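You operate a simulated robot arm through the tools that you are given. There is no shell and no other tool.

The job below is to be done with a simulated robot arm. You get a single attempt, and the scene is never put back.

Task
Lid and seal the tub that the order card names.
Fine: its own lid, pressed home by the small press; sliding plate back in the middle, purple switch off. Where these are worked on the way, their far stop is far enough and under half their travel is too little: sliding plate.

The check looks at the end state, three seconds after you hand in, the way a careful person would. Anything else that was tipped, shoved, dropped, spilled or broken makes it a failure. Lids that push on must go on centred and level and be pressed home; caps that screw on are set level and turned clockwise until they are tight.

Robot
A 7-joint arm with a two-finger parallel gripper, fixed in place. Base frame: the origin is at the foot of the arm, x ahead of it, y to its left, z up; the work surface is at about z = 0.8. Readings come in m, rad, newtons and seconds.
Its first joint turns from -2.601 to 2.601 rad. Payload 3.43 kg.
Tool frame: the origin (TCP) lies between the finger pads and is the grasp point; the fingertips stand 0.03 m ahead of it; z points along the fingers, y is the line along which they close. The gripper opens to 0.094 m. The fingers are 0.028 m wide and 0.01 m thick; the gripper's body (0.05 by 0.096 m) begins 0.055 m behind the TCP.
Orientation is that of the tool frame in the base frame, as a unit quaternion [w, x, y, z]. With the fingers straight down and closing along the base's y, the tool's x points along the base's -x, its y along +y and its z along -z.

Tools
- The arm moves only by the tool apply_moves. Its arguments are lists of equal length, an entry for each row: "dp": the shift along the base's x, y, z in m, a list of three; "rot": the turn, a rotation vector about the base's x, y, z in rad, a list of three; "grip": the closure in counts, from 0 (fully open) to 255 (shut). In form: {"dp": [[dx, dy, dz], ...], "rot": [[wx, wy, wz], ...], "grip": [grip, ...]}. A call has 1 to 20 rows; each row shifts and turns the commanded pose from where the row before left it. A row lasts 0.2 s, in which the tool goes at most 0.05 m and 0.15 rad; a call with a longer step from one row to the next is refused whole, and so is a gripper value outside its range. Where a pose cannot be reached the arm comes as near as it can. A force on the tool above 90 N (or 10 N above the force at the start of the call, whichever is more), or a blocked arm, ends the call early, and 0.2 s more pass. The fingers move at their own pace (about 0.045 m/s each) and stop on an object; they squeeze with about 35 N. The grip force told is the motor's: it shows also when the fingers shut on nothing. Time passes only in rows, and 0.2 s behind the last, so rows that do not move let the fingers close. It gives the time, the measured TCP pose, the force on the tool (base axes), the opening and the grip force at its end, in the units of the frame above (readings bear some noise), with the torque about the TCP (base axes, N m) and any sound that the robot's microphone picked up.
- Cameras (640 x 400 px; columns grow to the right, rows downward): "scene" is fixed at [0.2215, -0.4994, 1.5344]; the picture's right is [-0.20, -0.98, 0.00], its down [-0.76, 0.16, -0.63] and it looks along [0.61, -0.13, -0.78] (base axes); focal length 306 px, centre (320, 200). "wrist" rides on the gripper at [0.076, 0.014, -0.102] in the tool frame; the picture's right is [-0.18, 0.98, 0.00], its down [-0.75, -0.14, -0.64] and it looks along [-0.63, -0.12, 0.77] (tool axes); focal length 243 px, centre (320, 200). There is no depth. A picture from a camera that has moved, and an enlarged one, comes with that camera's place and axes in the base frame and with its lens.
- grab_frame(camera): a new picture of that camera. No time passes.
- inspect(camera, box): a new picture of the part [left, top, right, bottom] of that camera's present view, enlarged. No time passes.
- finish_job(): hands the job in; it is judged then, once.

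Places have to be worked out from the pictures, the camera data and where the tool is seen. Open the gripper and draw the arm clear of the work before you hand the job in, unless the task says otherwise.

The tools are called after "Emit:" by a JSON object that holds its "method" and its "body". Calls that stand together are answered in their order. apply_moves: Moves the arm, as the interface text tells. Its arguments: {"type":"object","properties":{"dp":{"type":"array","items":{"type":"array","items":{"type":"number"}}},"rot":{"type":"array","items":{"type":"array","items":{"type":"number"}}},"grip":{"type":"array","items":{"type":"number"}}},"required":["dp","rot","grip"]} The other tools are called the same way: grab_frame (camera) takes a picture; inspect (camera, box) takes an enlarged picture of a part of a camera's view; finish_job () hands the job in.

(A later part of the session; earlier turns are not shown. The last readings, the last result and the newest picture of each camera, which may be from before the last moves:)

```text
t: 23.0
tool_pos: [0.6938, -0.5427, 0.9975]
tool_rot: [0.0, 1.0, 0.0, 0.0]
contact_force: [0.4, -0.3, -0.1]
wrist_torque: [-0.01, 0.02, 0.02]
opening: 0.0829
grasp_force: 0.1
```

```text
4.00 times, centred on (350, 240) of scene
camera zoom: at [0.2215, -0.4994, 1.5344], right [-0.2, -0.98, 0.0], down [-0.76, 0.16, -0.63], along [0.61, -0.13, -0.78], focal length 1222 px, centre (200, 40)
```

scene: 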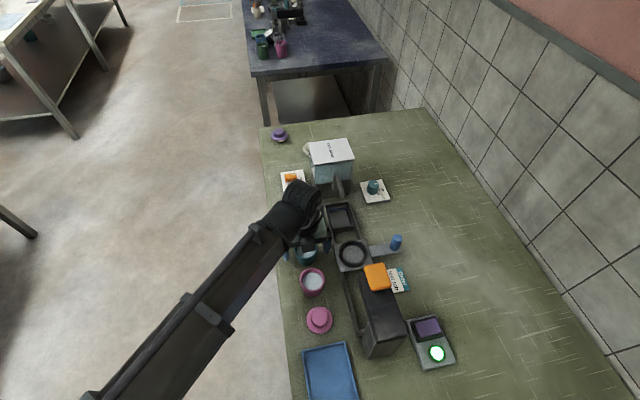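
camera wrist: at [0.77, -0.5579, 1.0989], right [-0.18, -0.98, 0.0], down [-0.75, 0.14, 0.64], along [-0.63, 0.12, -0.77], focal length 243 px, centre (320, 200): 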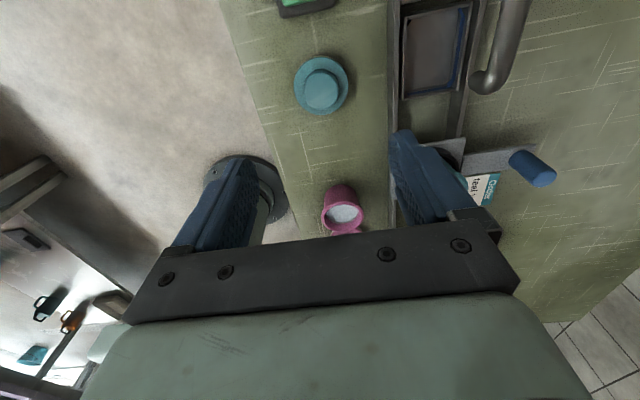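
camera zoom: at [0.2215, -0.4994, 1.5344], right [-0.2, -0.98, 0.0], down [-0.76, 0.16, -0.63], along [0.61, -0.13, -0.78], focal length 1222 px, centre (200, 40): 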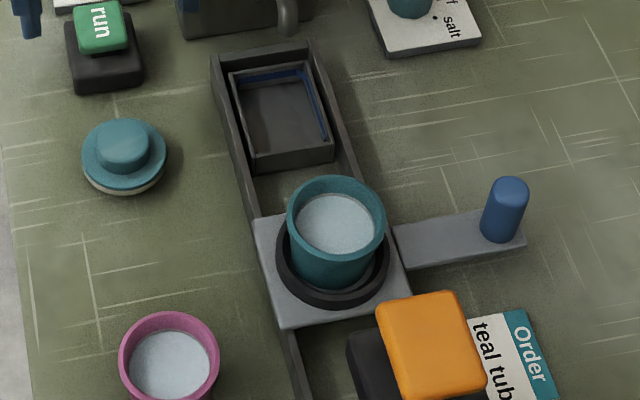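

The tub is seated in the ring and upright. The lid is centred at about (0.696, -0.545), with its flange top near z 0.81 and a knob 0.037 wide whose top is near 0.83. I'll descend around the knob, stopping a bit high to check.

Emit:
{"method": "apply_moves", "body": {"dp": [[0.0022, -0.0023, -0.02], [0, 0, -0.035], [0, 0, -0.035], [0, 0, -0.03], [0, 0, -0.02], [0, 0, -0.0075], [0, 0, 0]], "rot": [[0, 0, 0], [0, 0, 0], [0, 0, 0], [0, 0, 0], [0, 0, 0], [0, 0, 0], [0, 0, 0]], "grip": [30, 30, 30, 30, 30, 30, 30]}}

Emit:
{"method": "inspect", "body": {"camera": "wrist", "box": [220, 90, 420, 215]}}

Emit:
{"method": "inspect", "body": {"camera": "scene", "box": [270, 200, 340, 250]}}

```text
t: 24.6
tool_pos: [0.698, -0.545, 0.8502]
tool_rot: [0.0, 1.0, 0.0, 0.001]
contact_force: [0.1, -1.0, 0.6]
wrist_torque: [-0.02, 0.02, 0.03]
opening: 0.0826
grasp_force: 0.0
```

```text
3.20 times, centred on (320, 152) of wrist
camera zoom: at [0.773, -0.5598, 0.9521], right [-0.18, -0.98, 0.0], down [-0.75, 0.14, 0.64], along [-0.63, 0.12, -0.77], focal length 776 px, centre (320, 352)
```

zoom: 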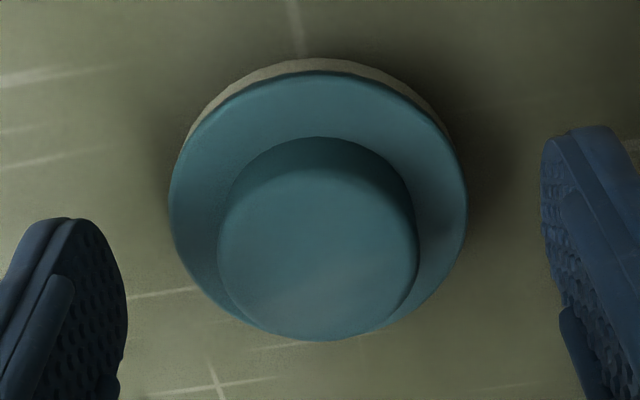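

```text
8.00 times, centred on (305, 225) of scene
camera zoom: at [0.2215, -0.4994, 1.5344], right [-0.2, -0.98, 0.0], down [-0.76, 0.16, -0.63], along [0.61, -0.13, -0.78], focal length 2444 px, centre (440, 0)
```

zoom: 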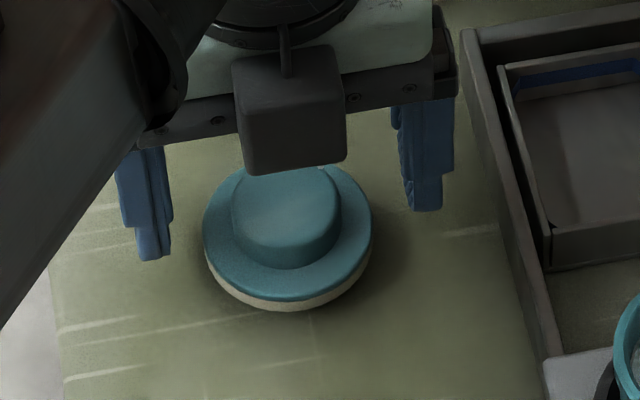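

The fingers are centred on the knob. I'll go 3 mm lower and close on it.

Emit:
{"method": "apply_moves", "body": {"dp": [[-0.001, 0, -0.003], [0, 0, 0], [0, 0, 0], [0, 0, 0], [0, 0, 0], [0, 0, 0]], "rot": [[0, 0, 0], [0, 0, 0], [0, 0, 0], [0, 0, 0], [0, 0, 0], [0, 0, 0]], "grip": [30, 255, 255, 255, 255, 255]}}

Emit:
{"method": "inspect", "body": {"camera": "wrist", "box": [220, 90, 420, 215]}}

Emit:
{"method": "inspect", "body": {"camera": "scene", "box": [270, 200, 340, 250]}}

```text
t: 26.0
tool_pos: [0.6959, -0.5453, 0.8472]
tool_rot: [0.0, 1.0, 0.0, -0.001]
contact_force: [0.5, -0.6, 10.8]
wrist_torque: [0.22, -0.05, 0.0]
opening: 0.0461
grasp_force: 35.5
```

```text
3.20 times, centred on (320, 152) of wrist
camera zoom: at [0.7719, -0.5595, 0.9498], right [-0.18, -0.98, 0.0], down [-0.75, 0.14, 0.64], along [-0.63, 0.12, -0.77], focal length 776 px, centre (320, 352)
```

zoom: 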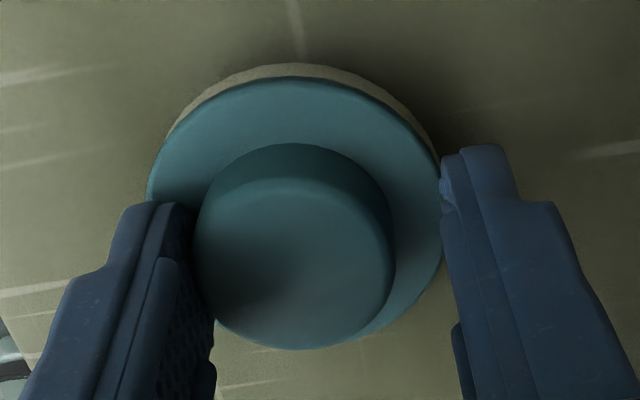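

```text
8.00 times, centred on (305, 225) of scene
camera zoom: at [0.2215, -0.4994, 1.5344], right [-0.2, -0.98, 0.0], down [-0.76, 0.16, -0.63], along [0.61, -0.13, -0.78], focal length 2444 px, centre (440, 0)
```

zoom: 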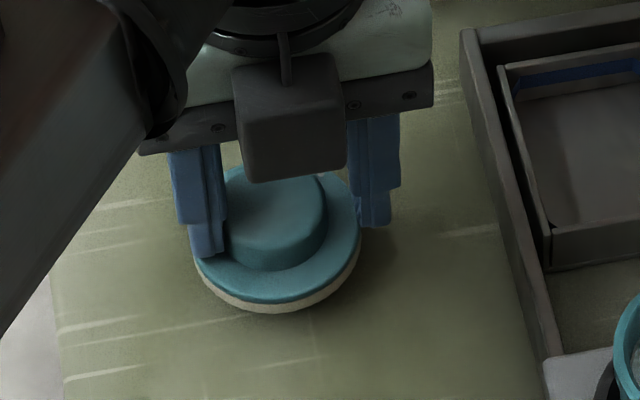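

The right finger caught the flange edge, so the flange is a little higher than I judged. I'll open again, rise a few mm and look.

Emit:
{"method": "apply_moves", "body": {"dp": [[0, 0, 0], [0, 0, 0], [0, 0, 0], [0, 0, 0.006], [0, 0, 0]], "rot": [[0, 0, 0], [0, 0, 0], [0, 0, 0], [0, 0, 0], [0, 0, 0]], "grip": [30, 30, 30, 30, 30]}}

Emit:
{"method": "inspect", "body": {"camera": "wrist", "box": [220, 90, 420, 215]}}

Emit:
{"method": "inspect", "body": {"camera": "scene", "box": [270, 200, 340, 250]}}

```text
t: 27.2
tool_pos: [0.6966, -0.5448, 0.8538]
tool_rot: [0.001, 1.0, 0.0, 0.0]
contact_force: [-0.1, -0.3, 0.3]
wrist_torque: [-0.04, -0.02, 0.01]
opening: 0.0828
grasp_force: 0.2
```

```text
3.20 times, centred on (320, 152) of wrist
camera zoom: at [0.7719, -0.5599, 0.9554], right [-0.18, -0.98, 0.0], down [-0.75, 0.14, 0.64], along [-0.63, 0.12, -0.77], focal length 776 px, centre (320, 352)
```

zoom: 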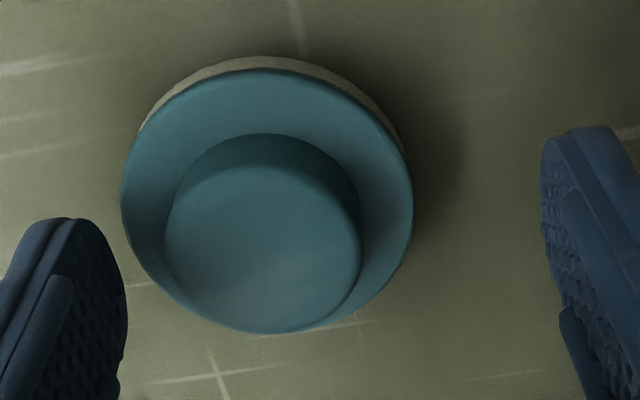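

```text
8.00 times, centred on (305, 225) of scene
camera zoom: at [0.2215, -0.4994, 1.5344], right [-0.2, -0.98, 0.0], down [-0.76, 0.16, -0.63], along [0.61, -0.13, -0.78], focal length 2444 px, centre (440, 0)
```

zoom: 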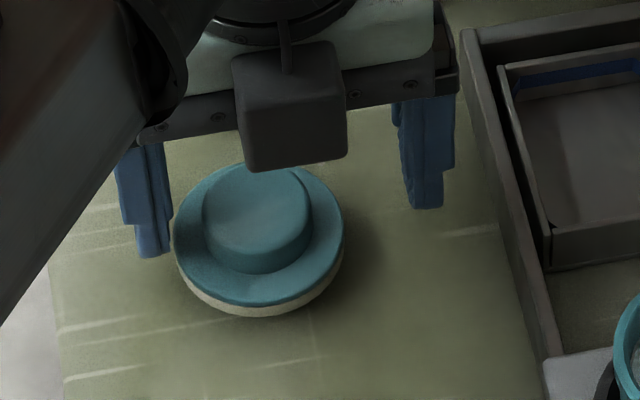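

The lid slid about 10 mm toward +y, still flat on the table, and now sits at about (0.6985, -0.535). I'll re-centre there at the higher grip height and look before closing.

Emit:
{"method": "apply_moves", "body": {"dp": [[0.0019, 0.0099, 0], [0, 0, 0]], "rot": [[0, 0, 0], [0, 0, 0]], "grip": [30, 30]}}

Emit:
{"method": "inspect", "body": {"camera": "wrist", "box": [220, 90, 420, 215]}}

Emit:
{"method": "inspect", "body": {"camera": "scene", "box": [270, 200, 340, 250]}}

```text
t: 27.8
tool_pos: [0.6983, -0.5358, 0.8556]
tool_rot: [0.0, 1.0, 0.0, 0.0]
contact_force: [0.2, 0.0, -0.3]
wrist_torque: [-0.02, 0.02, 0.01]
opening: 0.0829
grasp_force: 0.0
```

```text
3.20 times, centred on (320, 152) of wrist
camera zoom: at [0.774, -0.5495, 0.9564], right [-0.18, -0.98, 0.0], down [-0.75, 0.14, 0.64], along [-0.63, 0.12, -0.77], focal length 776 px, centre (320, 352)
```

zoom: 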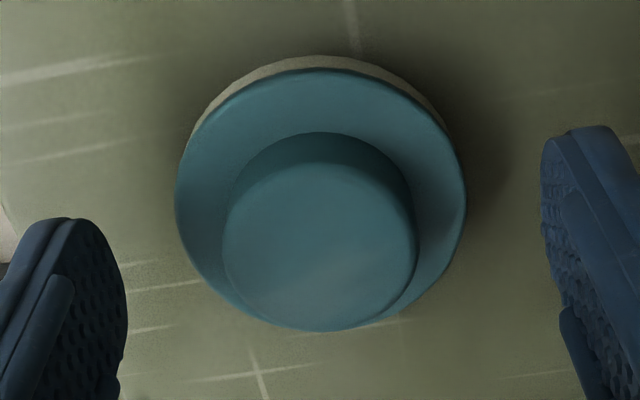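

```text
8.00 times, centred on (305, 225) of scene
camera zoom: at [0.2215, -0.4994, 1.5344], right [-0.2, -0.98, 0.0], down [-0.76, 0.16, -0.63], along [0.61, -0.13, -0.78], focal length 2444 px, centre (440, 0)
```

zoom: 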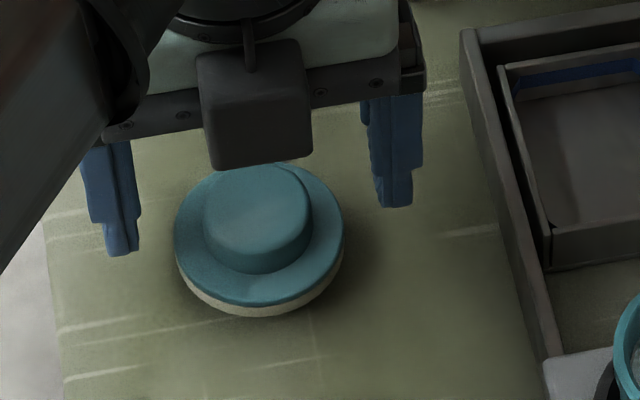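

The knob is now centred between the fingers. I'll close at this height.

Emit:
{"method": "apply_moves", "body": {"dp": [[0, 0, -0.0005], [0, 0, 0], [0, 0, 0], [0, 0, 0], [0, 0, 0], [0, 0, 0]], "rot": [[0, 0, 0], [0, 0, 0], [0, 0, 0], [0, 0, 0], [0, 0, 0], [0, 0, 0]], "grip": [30, 255, 255, 255, 255, 255]}}

Emit:
{"method": "inspect", "body": {"camera": "wrist", "box": [220, 90, 420, 215]}}

Emit:
{"method": "inspect", "body": {"camera": "scene", "box": [270, 200, 340, 250]}}

```text
t: 29.2
tool_pos: [0.6988, -0.5355, 0.8544]
tool_rot: [0.0, 1.0, 0.0, 0.0]
contact_force: [0.6, -0.1, 0.8]
wrist_torque: [-0.02, -0.02, 0.02]
opening: 0.0356
grasp_force: 34.9
```

```text
3.20 times, centred on (320, 152) of wrist
camera zoom: at [0.7741, -0.5494, 0.9558], right [-0.18, -0.98, 0.0], down [-0.75, 0.14, 0.64], along [-0.63, 0.12, -0.77], focal length 776 px, centre (320, 352)
```

zoom: 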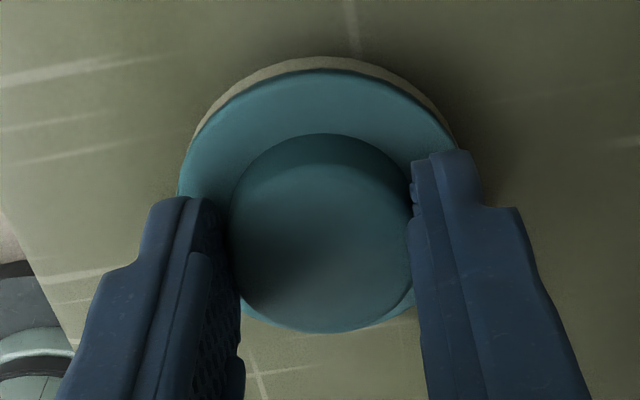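

```text
8.00 times, centred on (305, 225) of scene
camera zoom: at [0.2215, -0.4994, 1.5344], right [-0.2, -0.98, 0.0], down [-0.76, 0.16, -0.63], along [0.61, -0.13, -0.78], focal length 2444 px, centre (440, 0)
```

zoom: 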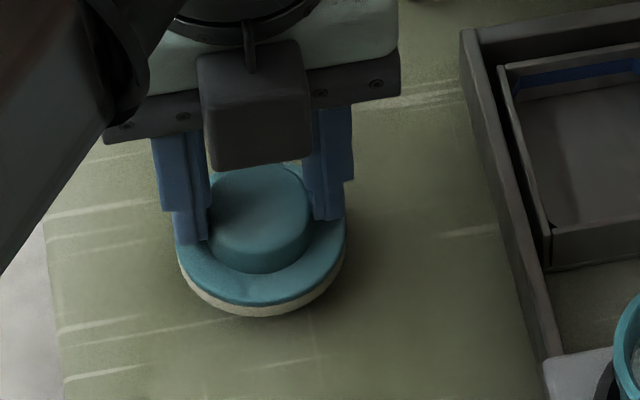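

The knob is gripped cleanly (opening 0.0356, 35 N) and the lid is flat. I'll lift it, check it, and carry it over the tub, going toward the base first and then sideways.

Emit:
{"method": "apply_moves", "body": {"dp": [[0, 0, 0.008], [0, 0, 0.02], [0, 0, 0.035], [0, 0, 0.035], [0, 0, 0.035], [0, 0, 0.014], [-0.025, 0, 0], [-0.035, 0, 0], [-0.035, 0, 0], [-0.0255, 0, 0], [0, -0.025, 0], [0, -0.035, 0], [0, -0.035, 0], [0, -0.02, 0], [0, -0.0095, 0], [0, 0, 0], [0, 0, 0]], "rot": [[0, 0, 0], [0, 0, 0], [0, 0, 0], [0, 0, 0], [0, 0, 0], [0, 0, 0], [0, 0, 0], [0, 0, 0], [0, 0, 0], [0, 0, 0], [0, 0, 0], [0, 0, 0], [0, 0, 0], [0, 0, 0], [0, 0, 0], [0, 0, 0], [0, 0, 0]], "grip": [255, 255, 255, 255, 255, 255, 255, 255, 255, 255, 255, 255, 255, 255, 255, 255, 255]}}

Emit:
{"method": "inspect", "body": {"camera": "wrist", "box": [220, 60, 420, 225]}}

Emit:
{"method": "inspect", "body": {"camera": "scene", "box": [310, 210, 400, 275]}}

```text
t: 32.8
tool_pos: [0.5772, -0.6573, 1.0026]
tool_rot: [0.001, 1.0, 0.0, 0.0]
contact_force: [-0.7, 0.0, -0.1]
wrist_torque: [0.0, 0.0, 0.04]
opening: 0.0358
grasp_force: 34.8
```

```text
2.42 times, centred on (320, 142) of wrist
camera zoom: at [0.6531, -0.6732, 1.1028], right [-0.18, -0.98, 0.0], down [-0.75, 0.14, 0.64], along [-0.63, 0.12, -0.77], focal length 588 px, centre (320, 339)
```

zoom: 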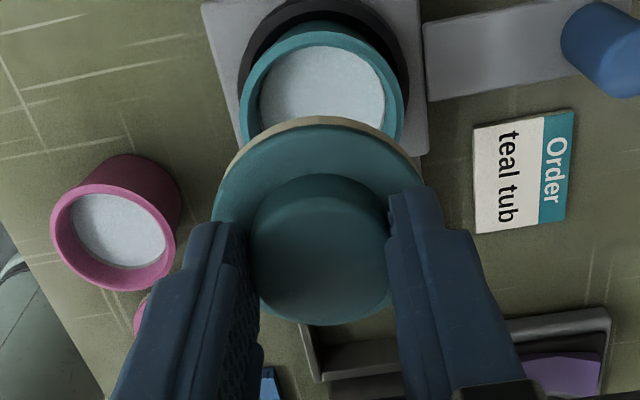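

```text
6.15 times, centred on (355, 242) of scene
camera zoom: at [0.2215, -0.4994, 1.5344], right [-0.2, -0.98, 0.0], down [-0.76, 0.16, -0.63], along [0.61, -0.13, -0.78], focal length 1880 px, centre (105, -62)
```

zoom: 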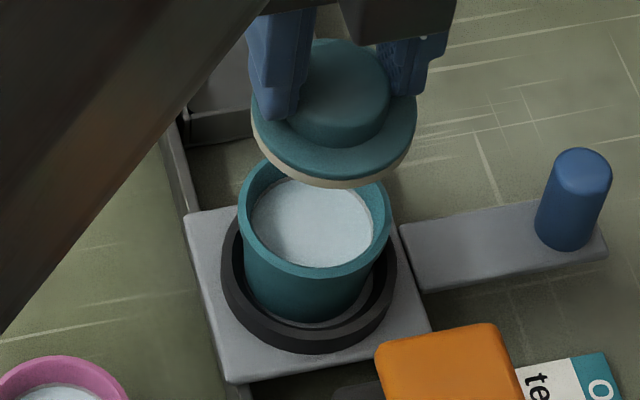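

The lid looks level and nearly centred over the tub. I'll zoom in on the tub rim to refine the offset.

Emit:
{"method": "inspect", "body": {"camera": "wrist", "box": [270, 50, 370, 120]}}

Emit:
{"method": "inspect", "body": {"camera": "wrist", "box": [270, 100, 370, 200]}}

```text
5.71 times, centred on (320, 85) of wrist
camera zoom: at [0.6531, -0.6732, 1.1028], right [-0.18, -0.98, 0.0], down [-0.75, 0.14, 0.64], along [-0.63, 0.12, -0.77], focal length 1386 px, centre (320, 857)
```

zoom: 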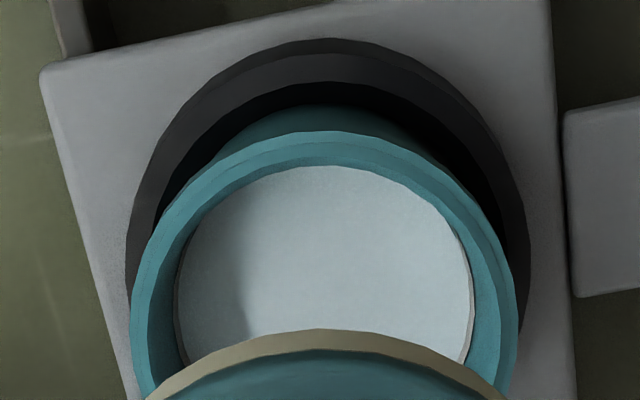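

```text
4.00 times, centred on (320, 150) of wrist
camera zoom: at [0.6531, -0.6732, 1.1028], right [-0.18, -0.98, 0.0], down [-0.75, 0.14, 0.64], along [-0.63, 0.12, -0.77], focal length 970 px, centre (320, 400)
```

zoom: 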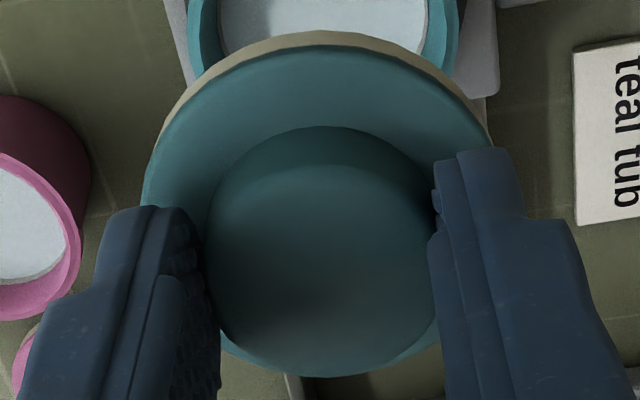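

The tub rim is about 0.8 mm to the right (-y) of the lid axis and about 1.7 mm further in +x. I'll apply that correction and lower to just above the rim.

Emit:
{"method": "apply_moves", "body": {"dp": [[0.0017, -0.0008, -0.01], [0, 0, -0.02], [0, 0, -0.015], [0, 0, -0.005], [0, 0, 0]], "rot": [[0, 0, 0], [0, 0, 0], [0, 0, 0], [0, 0, 0], [0, 0, 0]], "grip": [255, 255, 255, 255, 255]}}

Emit:
{"method": "inspect", "body": {"camera": "wrist", "box": [240, 80, 400, 190]}}

Emit:
{"method": "inspect", "body": {"camera": "scene", "box": [320, 215, 390, 270]}}

```text
t: 34.0
tool_pos: [0.5787, -0.6601, 0.9519]
tool_rot: [0.001, 1.0, 0.0, 0.0]
contact_force: [-0.5, -0.2, -0.1]
wrist_torque: [0.03, -0.02, 0.04]
opening: 0.0353
grasp_force: 34.9
```

```text
3.64 times, centred on (320, 135) of wrist
camera zoom: at [0.6545, -0.6744, 1.0529], right [-0.18, -0.98, 0.0], down [-0.75, 0.14, 0.64], along [-0.63, 0.12, -0.77], focal length 882 px, centre (320, 436)
```

zoom: 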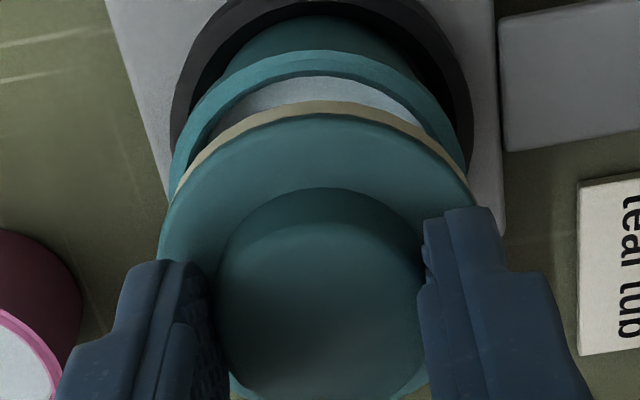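

```text
7.27 times, centred on (355, 242) of scene
camera zoom: at [0.2215, -0.4994, 1.5344], right [-0.2, -0.98, 0.0], down [-0.76, 0.16, -0.63], along [0.61, -0.13, -0.78], focal length 2222 px, centre (66, -109)
```

zoom: 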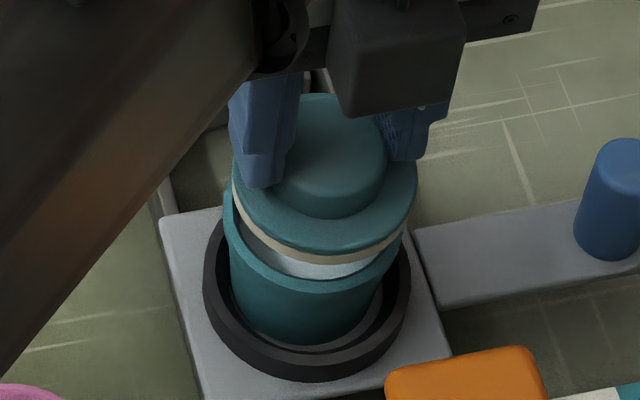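

The lid and rim agree to within about 1 mm. I'll lower in small steps until I feel contact.

Emit:
{"method": "apply_moves", "body": {"dp": [[0.0006, 0.0002, -0.004], [0, 0, -0.003], [0, 0, 0]], "rot": [[0, 0, 0], [0, 0, 0], [0, 0, 0]], "grip": [255, 255, 255]}}

Emit:
{"method": "inspect", "body": {"camera": "wrist", "box": [240, 80, 400, 190]}}

Emit:
{"method": "inspect", "body": {"camera": "scene", "box": [320, 215, 390, 270]}}

```text
t: 34.8
tool_pos: [0.578, -0.6593, 0.9439]
tool_rot: [0.0, 1.0, 0.0, 0.0]
contact_force: [-0.4, -0.2, -0.6]
wrist_torque: [0.02, -0.02, -0.01]
opening: 0.0356
grasp_force: 34.9
```

```text
3.64 times, centred on (320, 135) of wrist
camera zoom: at [0.6548, -0.6742, 1.0458], right [-0.18, -0.98, 0.0], down [-0.75, 0.14, 0.64], along [-0.63, 0.12, -0.77], focal length 882 px, centre (320, 436)
```

zoom: 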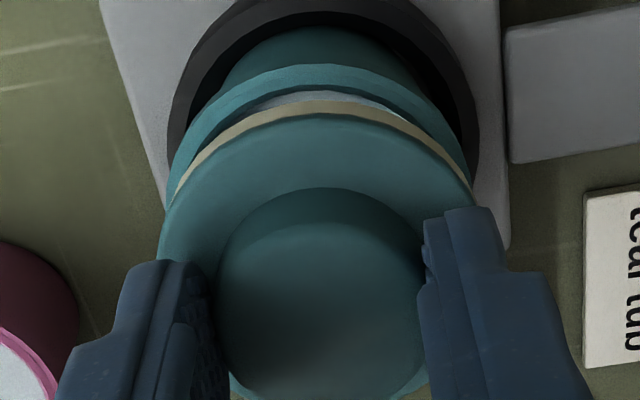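

```text
7.27 times, centred on (355, 242) of scene
camera zoom: at [0.2215, -0.4994, 1.5344], right [-0.2, -0.98, 0.0], down [-0.76, 0.16, -0.63], along [0.61, -0.13, -0.78], focal length 2222 px, centre (66, -109)
```

zoom: 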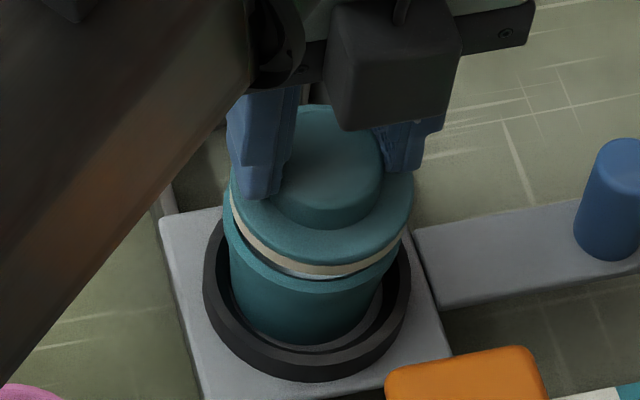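

There's still a small gap and no force. I'll continue down 4 mm in small steps.

Emit:
{"method": "apply_moves", "body": {"dp": [[0, 0, -0.002], [0, 0, -0.002], [0, 0, 0]], "rot": [[0, 0, 0], [0, 0, 0], [0, 0, 0]], "grip": [255, 255, 255]}}

Emit:
{"method": "inspect", "body": {"camera": "wrist", "box": [240, 80, 400, 190]}}

Emit:
{"method": "inspect", "body": {"camera": "scene", "box": [330, 225, 380, 265]}}

```text
t: 35.6
tool_pos: [0.5794, -0.6598, 0.9406]
tool_rot: [0.0, 1.0, 0.001, 0.0]
contact_force: [-0.7, -0.2, 0.7]
wrist_torque: [0.0, 0.01, -0.03]
opening: 0.0357
grasp_force: 34.8
```

```text
3.64 times, centred on (320, 135) of wrist
camera zoom: at [0.6549, -0.6742, 1.0419], right [-0.18, -0.98, 0.0], down [-0.75, 0.14, 0.64], along [-0.63, 0.12, -0.77], focal length 882 px, centre (320, 436)
```

zoom: 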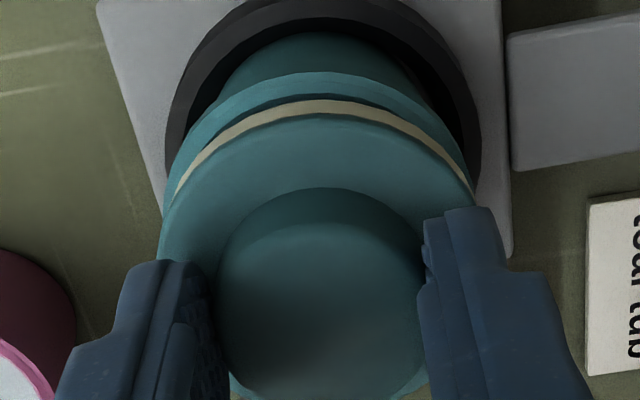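

```text
10.00 times, centred on (355, 245) of scene
camera zoom: at [0.2215, -0.4994, 1.5344], right [-0.2, -0.98, 0.0], down [-0.76, 0.16, -0.63], along [0.61, -0.13, -0.78], focal length 3055 px, centre (-30, -250)
```

zoom: 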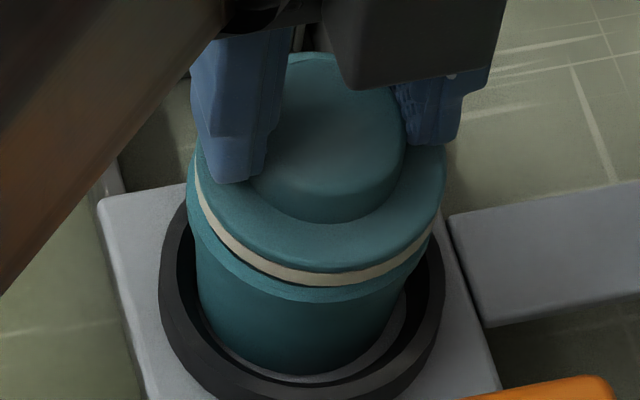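

The lid's underside is about at rim level. I'll zoom in to see how the white ring meets the rim before going further.

Emit:
{"method": "inspect", "body": {"camera": "wrist", "box": [275, 85, 375, 135]}}

Emit:
{"method": "inspect", "body": {"camera": "scene", "box": [336, 236, 376, 260]}}

```text
6.40 times, centred on (325, 110) of wrist
camera zoom: at [0.6549, -0.6742, 1.0419], right [-0.18, -0.98, 0.0], down [-0.75, 0.14, 0.64], along [-0.63, 0.12, -0.77], focal length 1553 px, centre (288, 776)
```

zoom: 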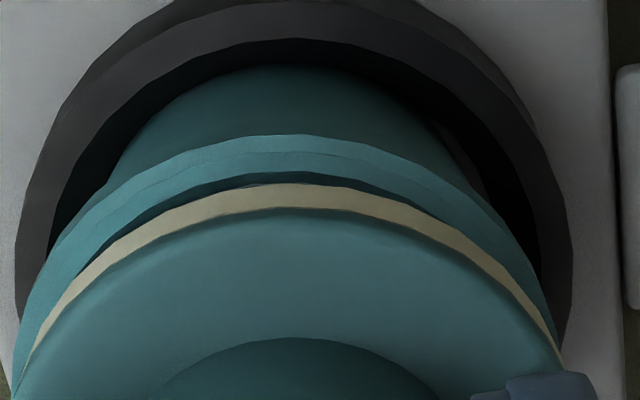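

```text
16.00 times, centred on (356, 248) of scene
camera zoom: at [0.2215, -0.4994, 1.5344], right [-0.2, -0.98, 0.0], down [-0.76, 0.16, -0.63], along [0.61, -0.13, -0.78], focal length 4888 px, centre (-256, -568)
```

zoom: 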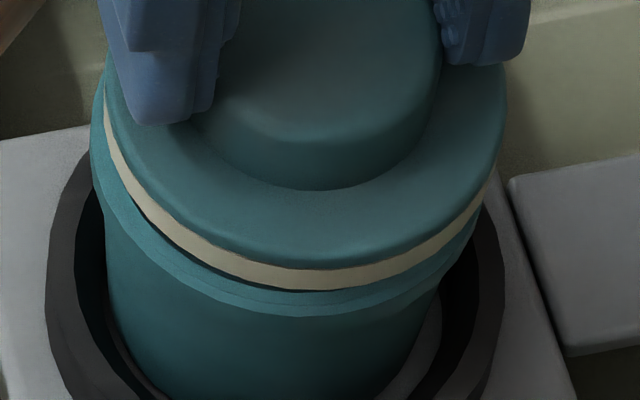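

The lid sits slightly right of and behind the rim by about 1 mm in each direction, with a gap of about 2 mm. I'll nudge it by (+0.8 mm, +1 mm) and go on down in small steps.

Emit:
{"method": "apply_moves", "body": {"dp": [[0.0008, 0.001, 0], [0, 0, -0.001], [0, 0, -0.001], [0, 0, 0]], "rot": [[0, 0, 0], [0, 0, 0], [0, 0, 0], [0, 0, 0]], "grip": [255, 255, 255, 255]}}

Emit:
{"method": "inspect", "body": {"camera": "wrist", "box": [275, 85, 375, 135]}}

Emit:
{"method": "inspect", "body": {"camera": "scene", "box": [336, 236, 376, 260]}}

```text
t: 36.6
tool_pos: [0.5807, -0.6603, 0.9379]
tool_rot: [0.0, 1.0, 0.0, 0.0]
contact_force: [-0.2, 0.1, -0.3]
wrist_torque: [0.04, -0.01, 0.01]
opening: 0.0357
grasp_force: 34.8
```

```text
6.40 times, centred on (325, 110) of wrist
camera zoom: at [0.6562, -0.6733, 1.0391], right [-0.18, -0.98, 0.0], down [-0.75, 0.14, 0.64], along [-0.63, 0.12, -0.77], focal length 1553 px, centre (288, 776)
```

zoom: 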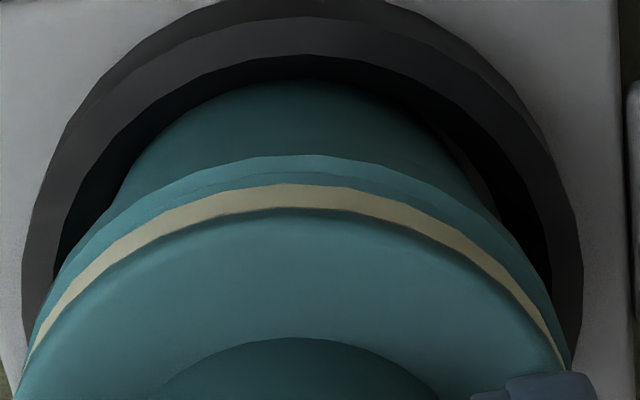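

```text
16.00 times, centred on (356, 248) of scene
camera zoom: at [0.2215, -0.4994, 1.5344], right [-0.2, -0.98, 0.0], down [-0.76, 0.16, -0.63], along [0.61, -0.13, -0.78], focal length 4888 px, centre (-256, -568)
```

zoom: 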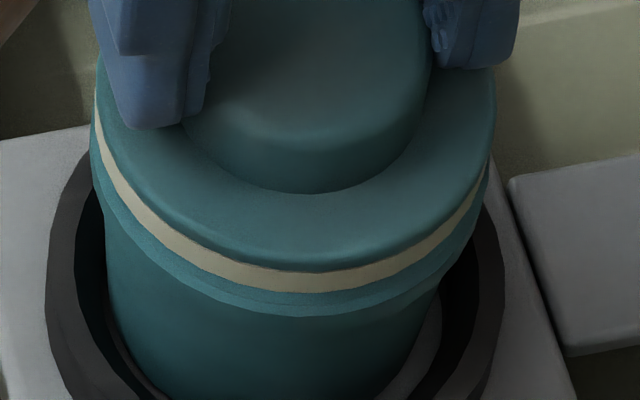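

The lid now looks concentric with the rim in both views. I'll continue down 1 mm at a time until I feel contact.

Emit:
{"method": "apply_moves", "body": {"dp": [[0, 0, -0.001], [0, 0, -0.001], [0, 0, 0]], "rot": [[0, 0, 0], [0, 0, 0], [0, 0, 0]], "grip": [255, 255, 255]}}

Emit:
{"method": "inspect", "body": {"camera": "wrist", "box": [275, 85, 375, 135]}}

Emit:
{"method": "inspect", "body": {"camera": "scene", "box": [336, 236, 376, 260]}}

```text
t: 37.4
tool_pos: [0.5806, -0.6593, 0.9351]
tool_rot: [-0.001, 1.0, 0.0, 0.0]
contact_force: [0.0, 0.0, -1.4]
wrist_torque: [0.01, 0.01, 0.0]
opening: 0.0354
grasp_force: 34.8
```

```text
6.40 times, centred on (325, 110) of wrist
camera zoom: at [0.6564, -0.6739, 1.0368], right [-0.18, -0.98, 0.0], down [-0.75, 0.14, 0.64], along [-0.63, 0.12, -0.77], focal length 1553 px, centre (288, 776)
```

zoom: 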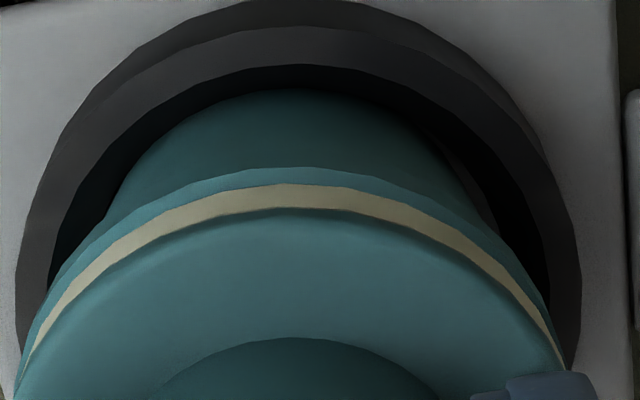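

```text
16.00 times, centred on (356, 248) of scene
camera zoom: at [0.2215, -0.4994, 1.5344], right [-0.2, -0.98, 0.0], down [-0.76, 0.16, -0.63], along [0.61, -0.13, -0.78], focal length 4888 px, centre (-256, -568)
```

zoom: 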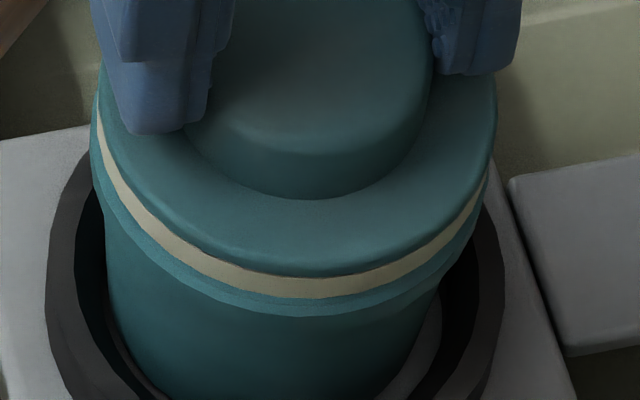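

There's still no contact force. I'll keep lowering.

Emit:
{"method": "apply_moves", "body": {"dp": [[0, 0, -0.001], [0, 0, -0.001], [0, 0, 0]], "rot": [[0, 0, 0], [0, 0, 0], [0, 0, 0]], "grip": [255, 255, 255]}}

Emit:
{"method": "inspect", "body": {"camera": "wrist", "box": [275, 85, 375, 135]}}

Emit:
{"method": "inspect", "body": {"camera": "scene", "box": [336, 236, 376, 260]}}

```text
t: 38.2
tool_pos: [0.5824, -0.6594, 0.9335]
tool_rot: [0.0, 1.0, 0.0, -0.001]
contact_force: [-0.1, -0.2, 0.6]
wrist_torque: [0.05, -0.03, -0.03]
opening: 0.0355
grasp_force: 34.6
```

```text
6.40 times, centred on (325, 110) of wrist
camera zoom: at [0.6569, -0.6738, 1.0352], right [-0.18, -0.98, 0.0], down [-0.75, 0.14, 0.64], along [-0.63, 0.12, -0.77], focal length 1553 px, centre (288, 776)
```

zoom: 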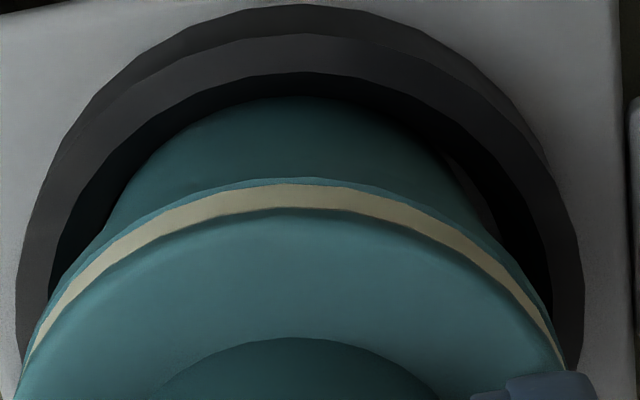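

```text
16.00 times, centred on (356, 248) of scene
camera zoom: at [0.2215, -0.4994, 1.5344], right [-0.2, -0.98, 0.0], down [-0.76, 0.16, -0.63], along [0.61, -0.13, -0.78], focal length 4888 px, centre (-256, -568)
```

zoom: 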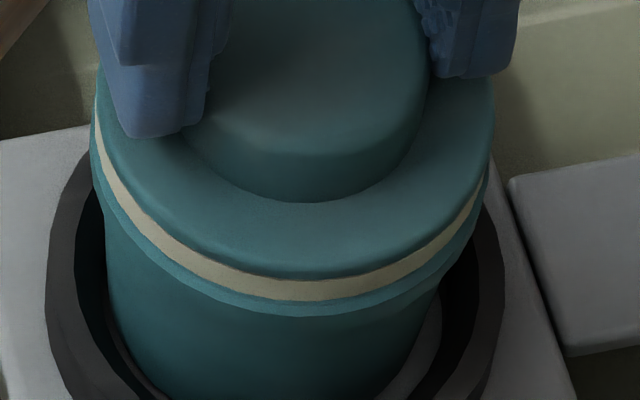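

There's still no contact. Before going further I'll check the gap all round with tight zooms.

Emit:
{"method": "inspect", "body": {"camera": "wrist", "box": [275, 100, 325, 150]}}

Emit:
{"method": "inspect", "body": {"camera": "wrist", "box": [325, 100, 375, 150]}}

Emit:
{"method": "inspect", "body": {"camera": "scene", "box": [340, 245, 370, 262]}}

```text
8.00 times, centred on (300, 125) of wrist
camera zoom: at [0.6569, -0.6738, 1.0352], right [-0.18, -0.98, 0.0], down [-0.75, 0.14, 0.64], along [-0.63, 0.12, -0.77], focal length 1941 px, centre (480, 800)
```

zoom: 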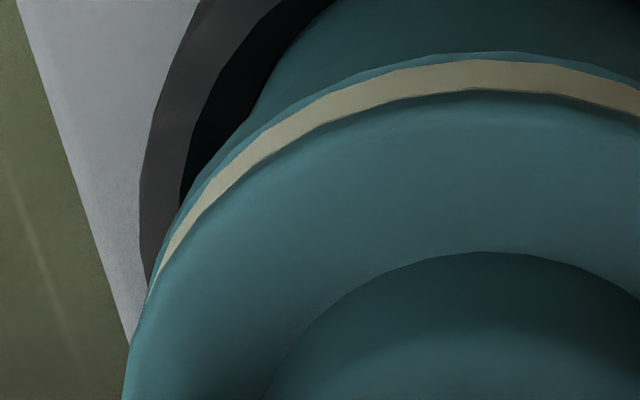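

```text
8.00 times, centred on (350, 125) of wrist
camera zoom: at [0.6569, -0.6738, 1.0352], right [-0.18, -0.98, 0.0], down [-0.75, 0.14, 0.64], along [-0.63, 0.12, -0.77], focal length 1941 px, centre (80, 800)
```

zoom: 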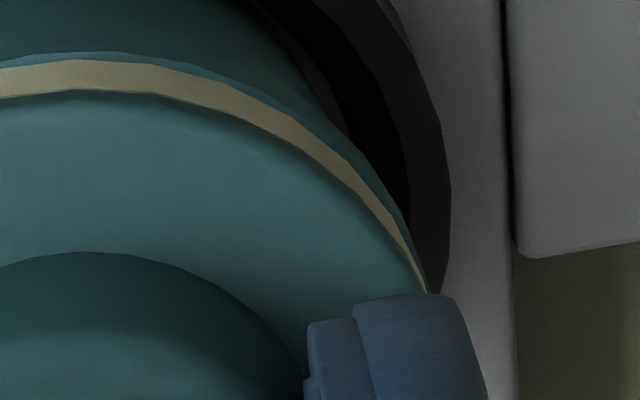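

```text
16.00 times, centred on (355, 254) of scene
camera zoom: at [0.2215, -0.4994, 1.5344], right [-0.2, -0.98, 0.0], down [-0.76, 0.16, -0.63], along [0.61, -0.13, -0.78], focal length 4888 px, centre (-240, -656)
```

zoom: 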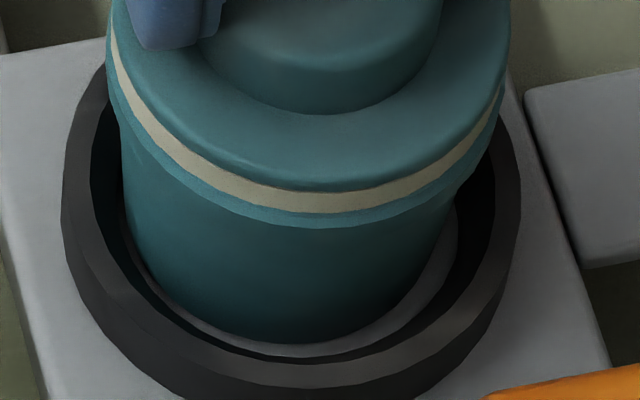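

The gaps are even left and right. I'll continue lowering in 0.7 mm steps.

Emit:
{"method": "apply_moves", "body": {"dp": [[0, 0, -0.0007], [0, 0, -0.0007], [0, 0, 0]], "rot": [[0, 0, 0], [0, 0, 0], [0, 0, 0]], "grip": [255, 255, 255]}}

Emit:
{"method": "inspect", "body": {"camera": "wrist", "box": [275, 85, 375, 135]}}

Emit:
{"method": "inspect", "body": {"camera": "scene", "box": [340, 245, 370, 262]}}

```text
t: 39.0
tool_pos: [0.5802, -0.6603, 0.9328]
tool_rot: [0.0, 1.0, 0.0, 0.0]
contact_force: [0.8, 0.2, -0.1]
wrist_torque: [0.02, -0.02, 0.02]
opening: 0.0356
grasp_force: 34.8
```

```text
6.40 times, centred on (325, 110) of wrist
camera zoom: at [0.6565, -0.6739, 1.034], right [-0.18, -0.98, 0.0], down [-0.75, 0.14, 0.64], along [-0.63, 0.12, -0.77], focal length 1553 px, centre (288, 776)
```

zoom: 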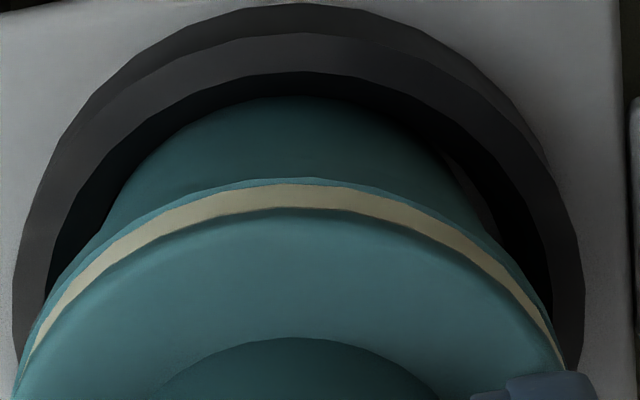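

```text
16.00 times, centred on (355, 254) of scene
camera zoom: at [0.2215, -0.4994, 1.5344], right [-0.2, -0.98, 0.0], down [-0.76, 0.16, -0.63], along [0.61, -0.13, -0.78], focal length 4888 px, centre (-240, -656)
```

zoom: 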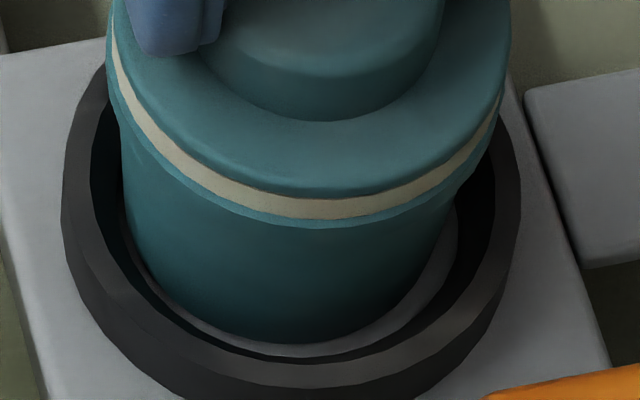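

By the visible rim slivers, about 1–2 mm remain and the lid is well centred. I'll continue down.

Emit:
{"method": "apply_moves", "body": {"dp": [[0, 0, -0.0007], [0, 0, -0.0007], [0, 0, 0]], "rot": [[0, 0, 0], [0, 0, 0], [0, 0, 0]], "grip": [255, 255, 255]}}

Emit:
{"method": "inspect", "body": {"camera": "scene", "box": [340, 245, 370, 262]}}

```text
t: 39.8
tool_pos: [0.5803, -0.6591, 0.9327]
tool_rot: [0.002, 1.0, 0.0, 0.0]
contact_force: [0.0, -2.0, 17.4]
wrist_torque: [-0.08, 0.18, 0.0]
opening: 0.0357
grasp_force: 35.0
```

```text
16.00 times, centred on (355, 254) of scene
camera zoom: at [0.2215, -0.4994, 1.5344], right [-0.2, -0.98, 0.0], down [-0.76, 0.16, -0.63], along [0.61, -0.13, -0.78], focal length 4888 px, centre (-240, -656)
```

zoom: 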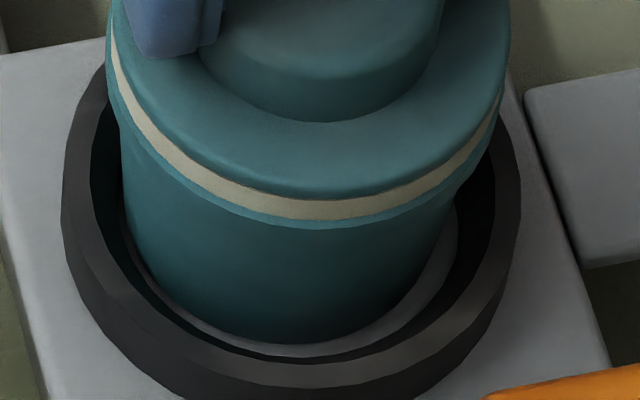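

I have 17 N of upward force, so the lid is resting on the rim. I'll check the rim gap from the wrist side.

Emit:
{"method": "inspect", "body": {"camera": "wrist", "box": [275, 85, 375, 135]}}

Emit:
{"method": "inspect", "body": {"camera": "wrist", "box": [300, 105, 340, 130]}}

```text
6.40 times, centred on (325, 110) of wrist
camera zoom: at [0.6564, -0.6736, 1.0338], right [-0.18, -0.98, 0.0], down [-0.75, 0.14, 0.64], along [-0.63, 0.12, -0.77], focal length 1553 px, centre (288, 776)
```

zoom: 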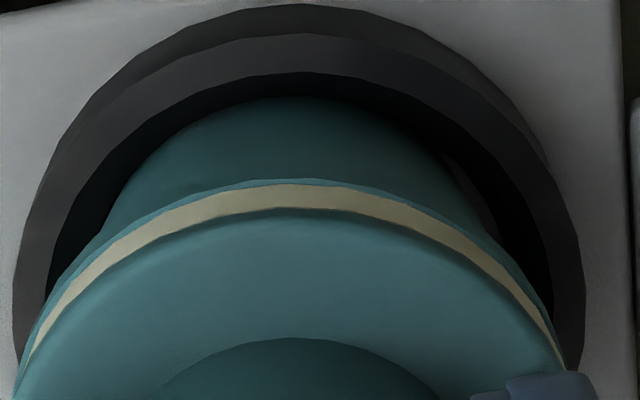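

```text
16.00 times, centred on (320, 118) of wrist
camera zoom: at [0.6564, -0.6736, 1.0338], right [-0.18, -0.98, 0.0], down [-0.75, 0.14, 0.64], along [-0.63, 0.12, -0.77], focal length 3882 px, centre (320, 1520)
```

zoom: 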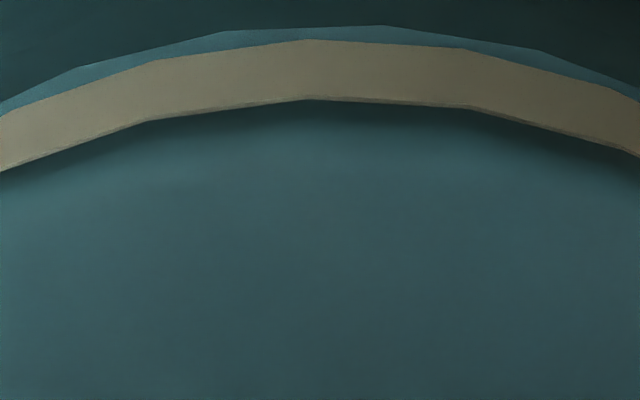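

The lid is centred to within about 0.5 mm and level. I'll ease the load, release, and rise straight up.

Emit:
{"method": "apply_moves", "body": {"dp": [[0, 0, 0.0006], [0, 0, 0], [0, 0, 0], [0, 0, 0], [0, 0, 0], [0, 0, 0.01], [0, 0, 0.03], [0, 0, 0.03], [0, 0, 0.02], [0, 0, 0]], "rot": [[0, 0, 0], [0, 0, 0], [0, 0, 0], [0, 0, 0], [0, 0, 0], [0, 0, 0], [0, 0, 0], [0, 0, 0], [0, 0, 0], [0, 0, 0]], "grip": [255, 30, 30, 30, 30, 30, 30, 30, 30, 30]}}

Emit:
{"method": "inspect", "body": {"camera": "wrist", "box": [240, 20, 400, 140]}}

Emit:
{"method": "inspect", "body": {"camera": "scene", "box": [320, 215, 390, 270]}}

```text
t: 42.0
tool_pos: [0.5792, -0.6603, 1.0223]
tool_rot: [0.0, 1.0, 0.0, 0.0]
contact_force: [-0.1, 0.3, 0.5]
wrist_torque: [0.02, -0.01, 0.03]
opening: 0.0829
grasp_force: 0.1
```

```text
3.33 times, centred on (320, 80) of wrist
camera zoom: at [0.656, -0.6732, 1.1233], right [-0.18, -0.98, 0.0], down [-0.75, 0.14, 0.64], along [-0.63, 0.12, -0.77], focal length 809 px, centre (320, 600)
```

zoom: 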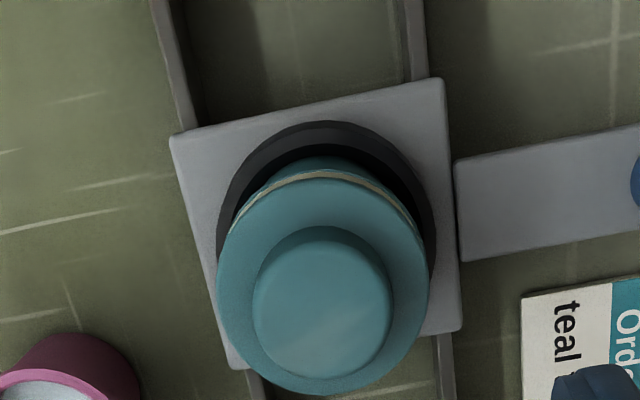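

```text
7.27 times, centred on (355, 242) of scene
camera zoom: at [0.2215, -0.4994, 1.5344], right [-0.2, -0.98, 0.0], down [-0.76, 0.16, -0.63], along [0.61, -0.13, -0.78], focal length 2222 px, centre (66, -109)
```

zoom: 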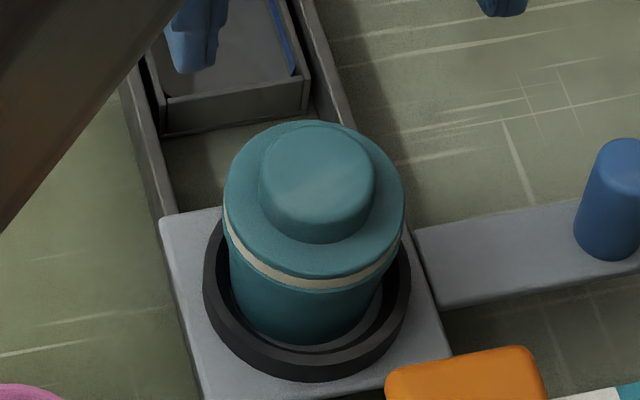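

The lid rests level on the tub with the white band showing, so it still needs pressing. Next I'll work the slider handle. I'll turn the wrist a quarter so the fingers close along x and can drive the handle positively both ways, with the camera on the outer side, clear of the press.

Emit:
{"method": "apply_moves", "body": {"dp": [[0, -0.004, 0.003], [0, -0.004, 0.003], [0, -0.004, 0], [0, -0.004, 0], [0, -0.004, 0], [0, -0.004, 0], [0, -0.004, 0], [0, -0.004, 0], [0, -0.004, 0], [0, -0.004, 0], [0, 0, 0]], "rot": [[0, 0, -0.1428], [0, 0, -0.1428], [0, 0, -0.1428], [0, 0, -0.1428], [0, 0, -0.1428], [0, 0, -0.1428], [0, 0, -0.1428], [0, 0, -0.1428], [0, 0, -0.1428], [0, 0, -0.1428], [0, 0, -0.1428]], "grip": [30, 30, 30, 30, 30, 30, 30, 30, 30, 30, 30]}}

Emit:
{"method": "grab_frame", "body": {"camera": "wrist"}}

Emit:
{"method": "grab_frame", "body": {"camera": "scene"}}

```text
t: 44.4
tool_pos: [0.5726, -0.69, 1.0291]
tool_rot: [-0.001, 0.923, -0.384, 0.0]
contact_force: [-0.7, -0.7, 0.1]
wrist_torque: [-0.02, 0.01, -0.01]
opening: 0.0826
grasp_force: 0.1
out of reach, approached as far as the arm can: row 6, 7, 8, 9, 10, 11
```

```text
taken
camera wrist: at [0.6154, -0.7537, 1.1291], right [-0.83, -0.56, 0.0], down [-0.43, 0.64, 0.64], along [-0.36, 0.53, -0.77], focal length 243 px, centre (320, 200)
```

wrist: 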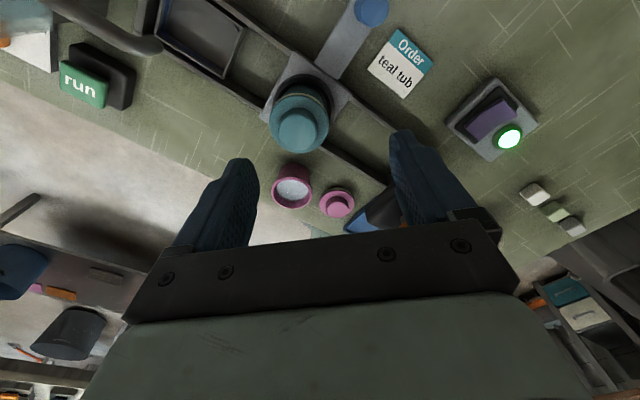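

```text
taken
```

scene: 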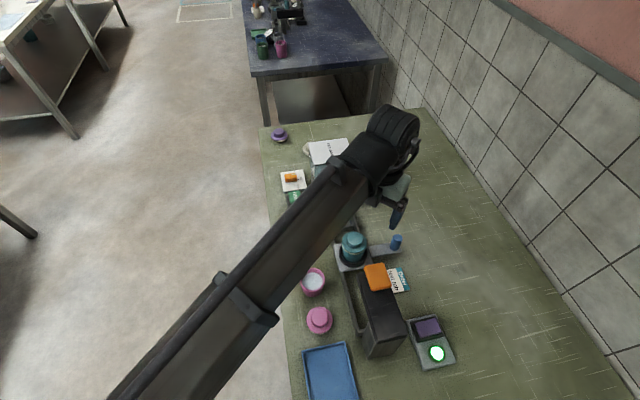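

The wrist joint's limit is about 45° past the previous pose, so I'll go back to the fingers-along-y pose and drive the handle by gripping it. First I'll use this new viewpoint to look at the rocker and handle.

Emit:
{"method": "inspect", "body": {"camera": "wrist", "box": [440, 70, 545, 165]}}

Emit:
{"method": "inspect", "body": {"camera": "wrist", "box": [250, 0, 410, 160]}}

```text
4.21 times, centred on (492, 118) of wrist
camera zoom: at [0.6154, -0.7537, 1.1291], right [-0.83, -0.56, 0.0], down [-0.43, 0.64, 0.64], along [-0.36, 0.53, -0.77], focal length 1022 px, centre (-406, 547)
```

zoom: 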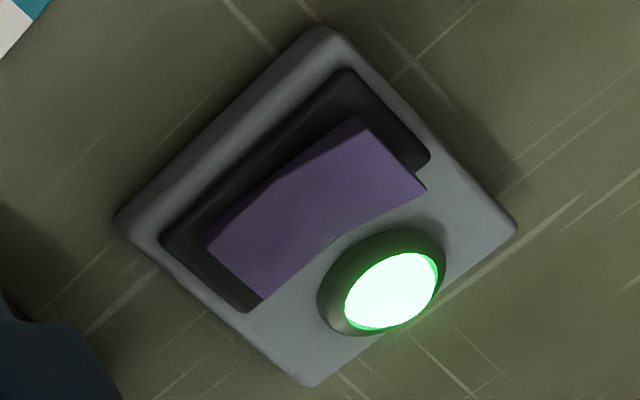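

```text
2.50 times, centred on (330, 80) of wrist
camera zoom: at [0.6154, -0.7537, 1.1291], right [-0.83, -0.56, 0.0], down [-0.43, 0.64, 0.64], along [-0.36, 0.53, -0.77], focal length 606 px, centre (295, 500)
```

zoom: 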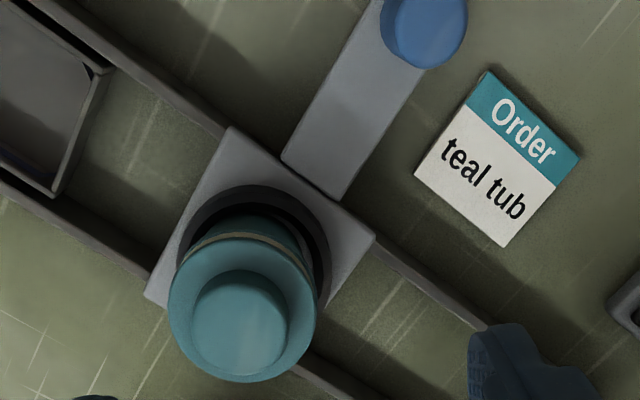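

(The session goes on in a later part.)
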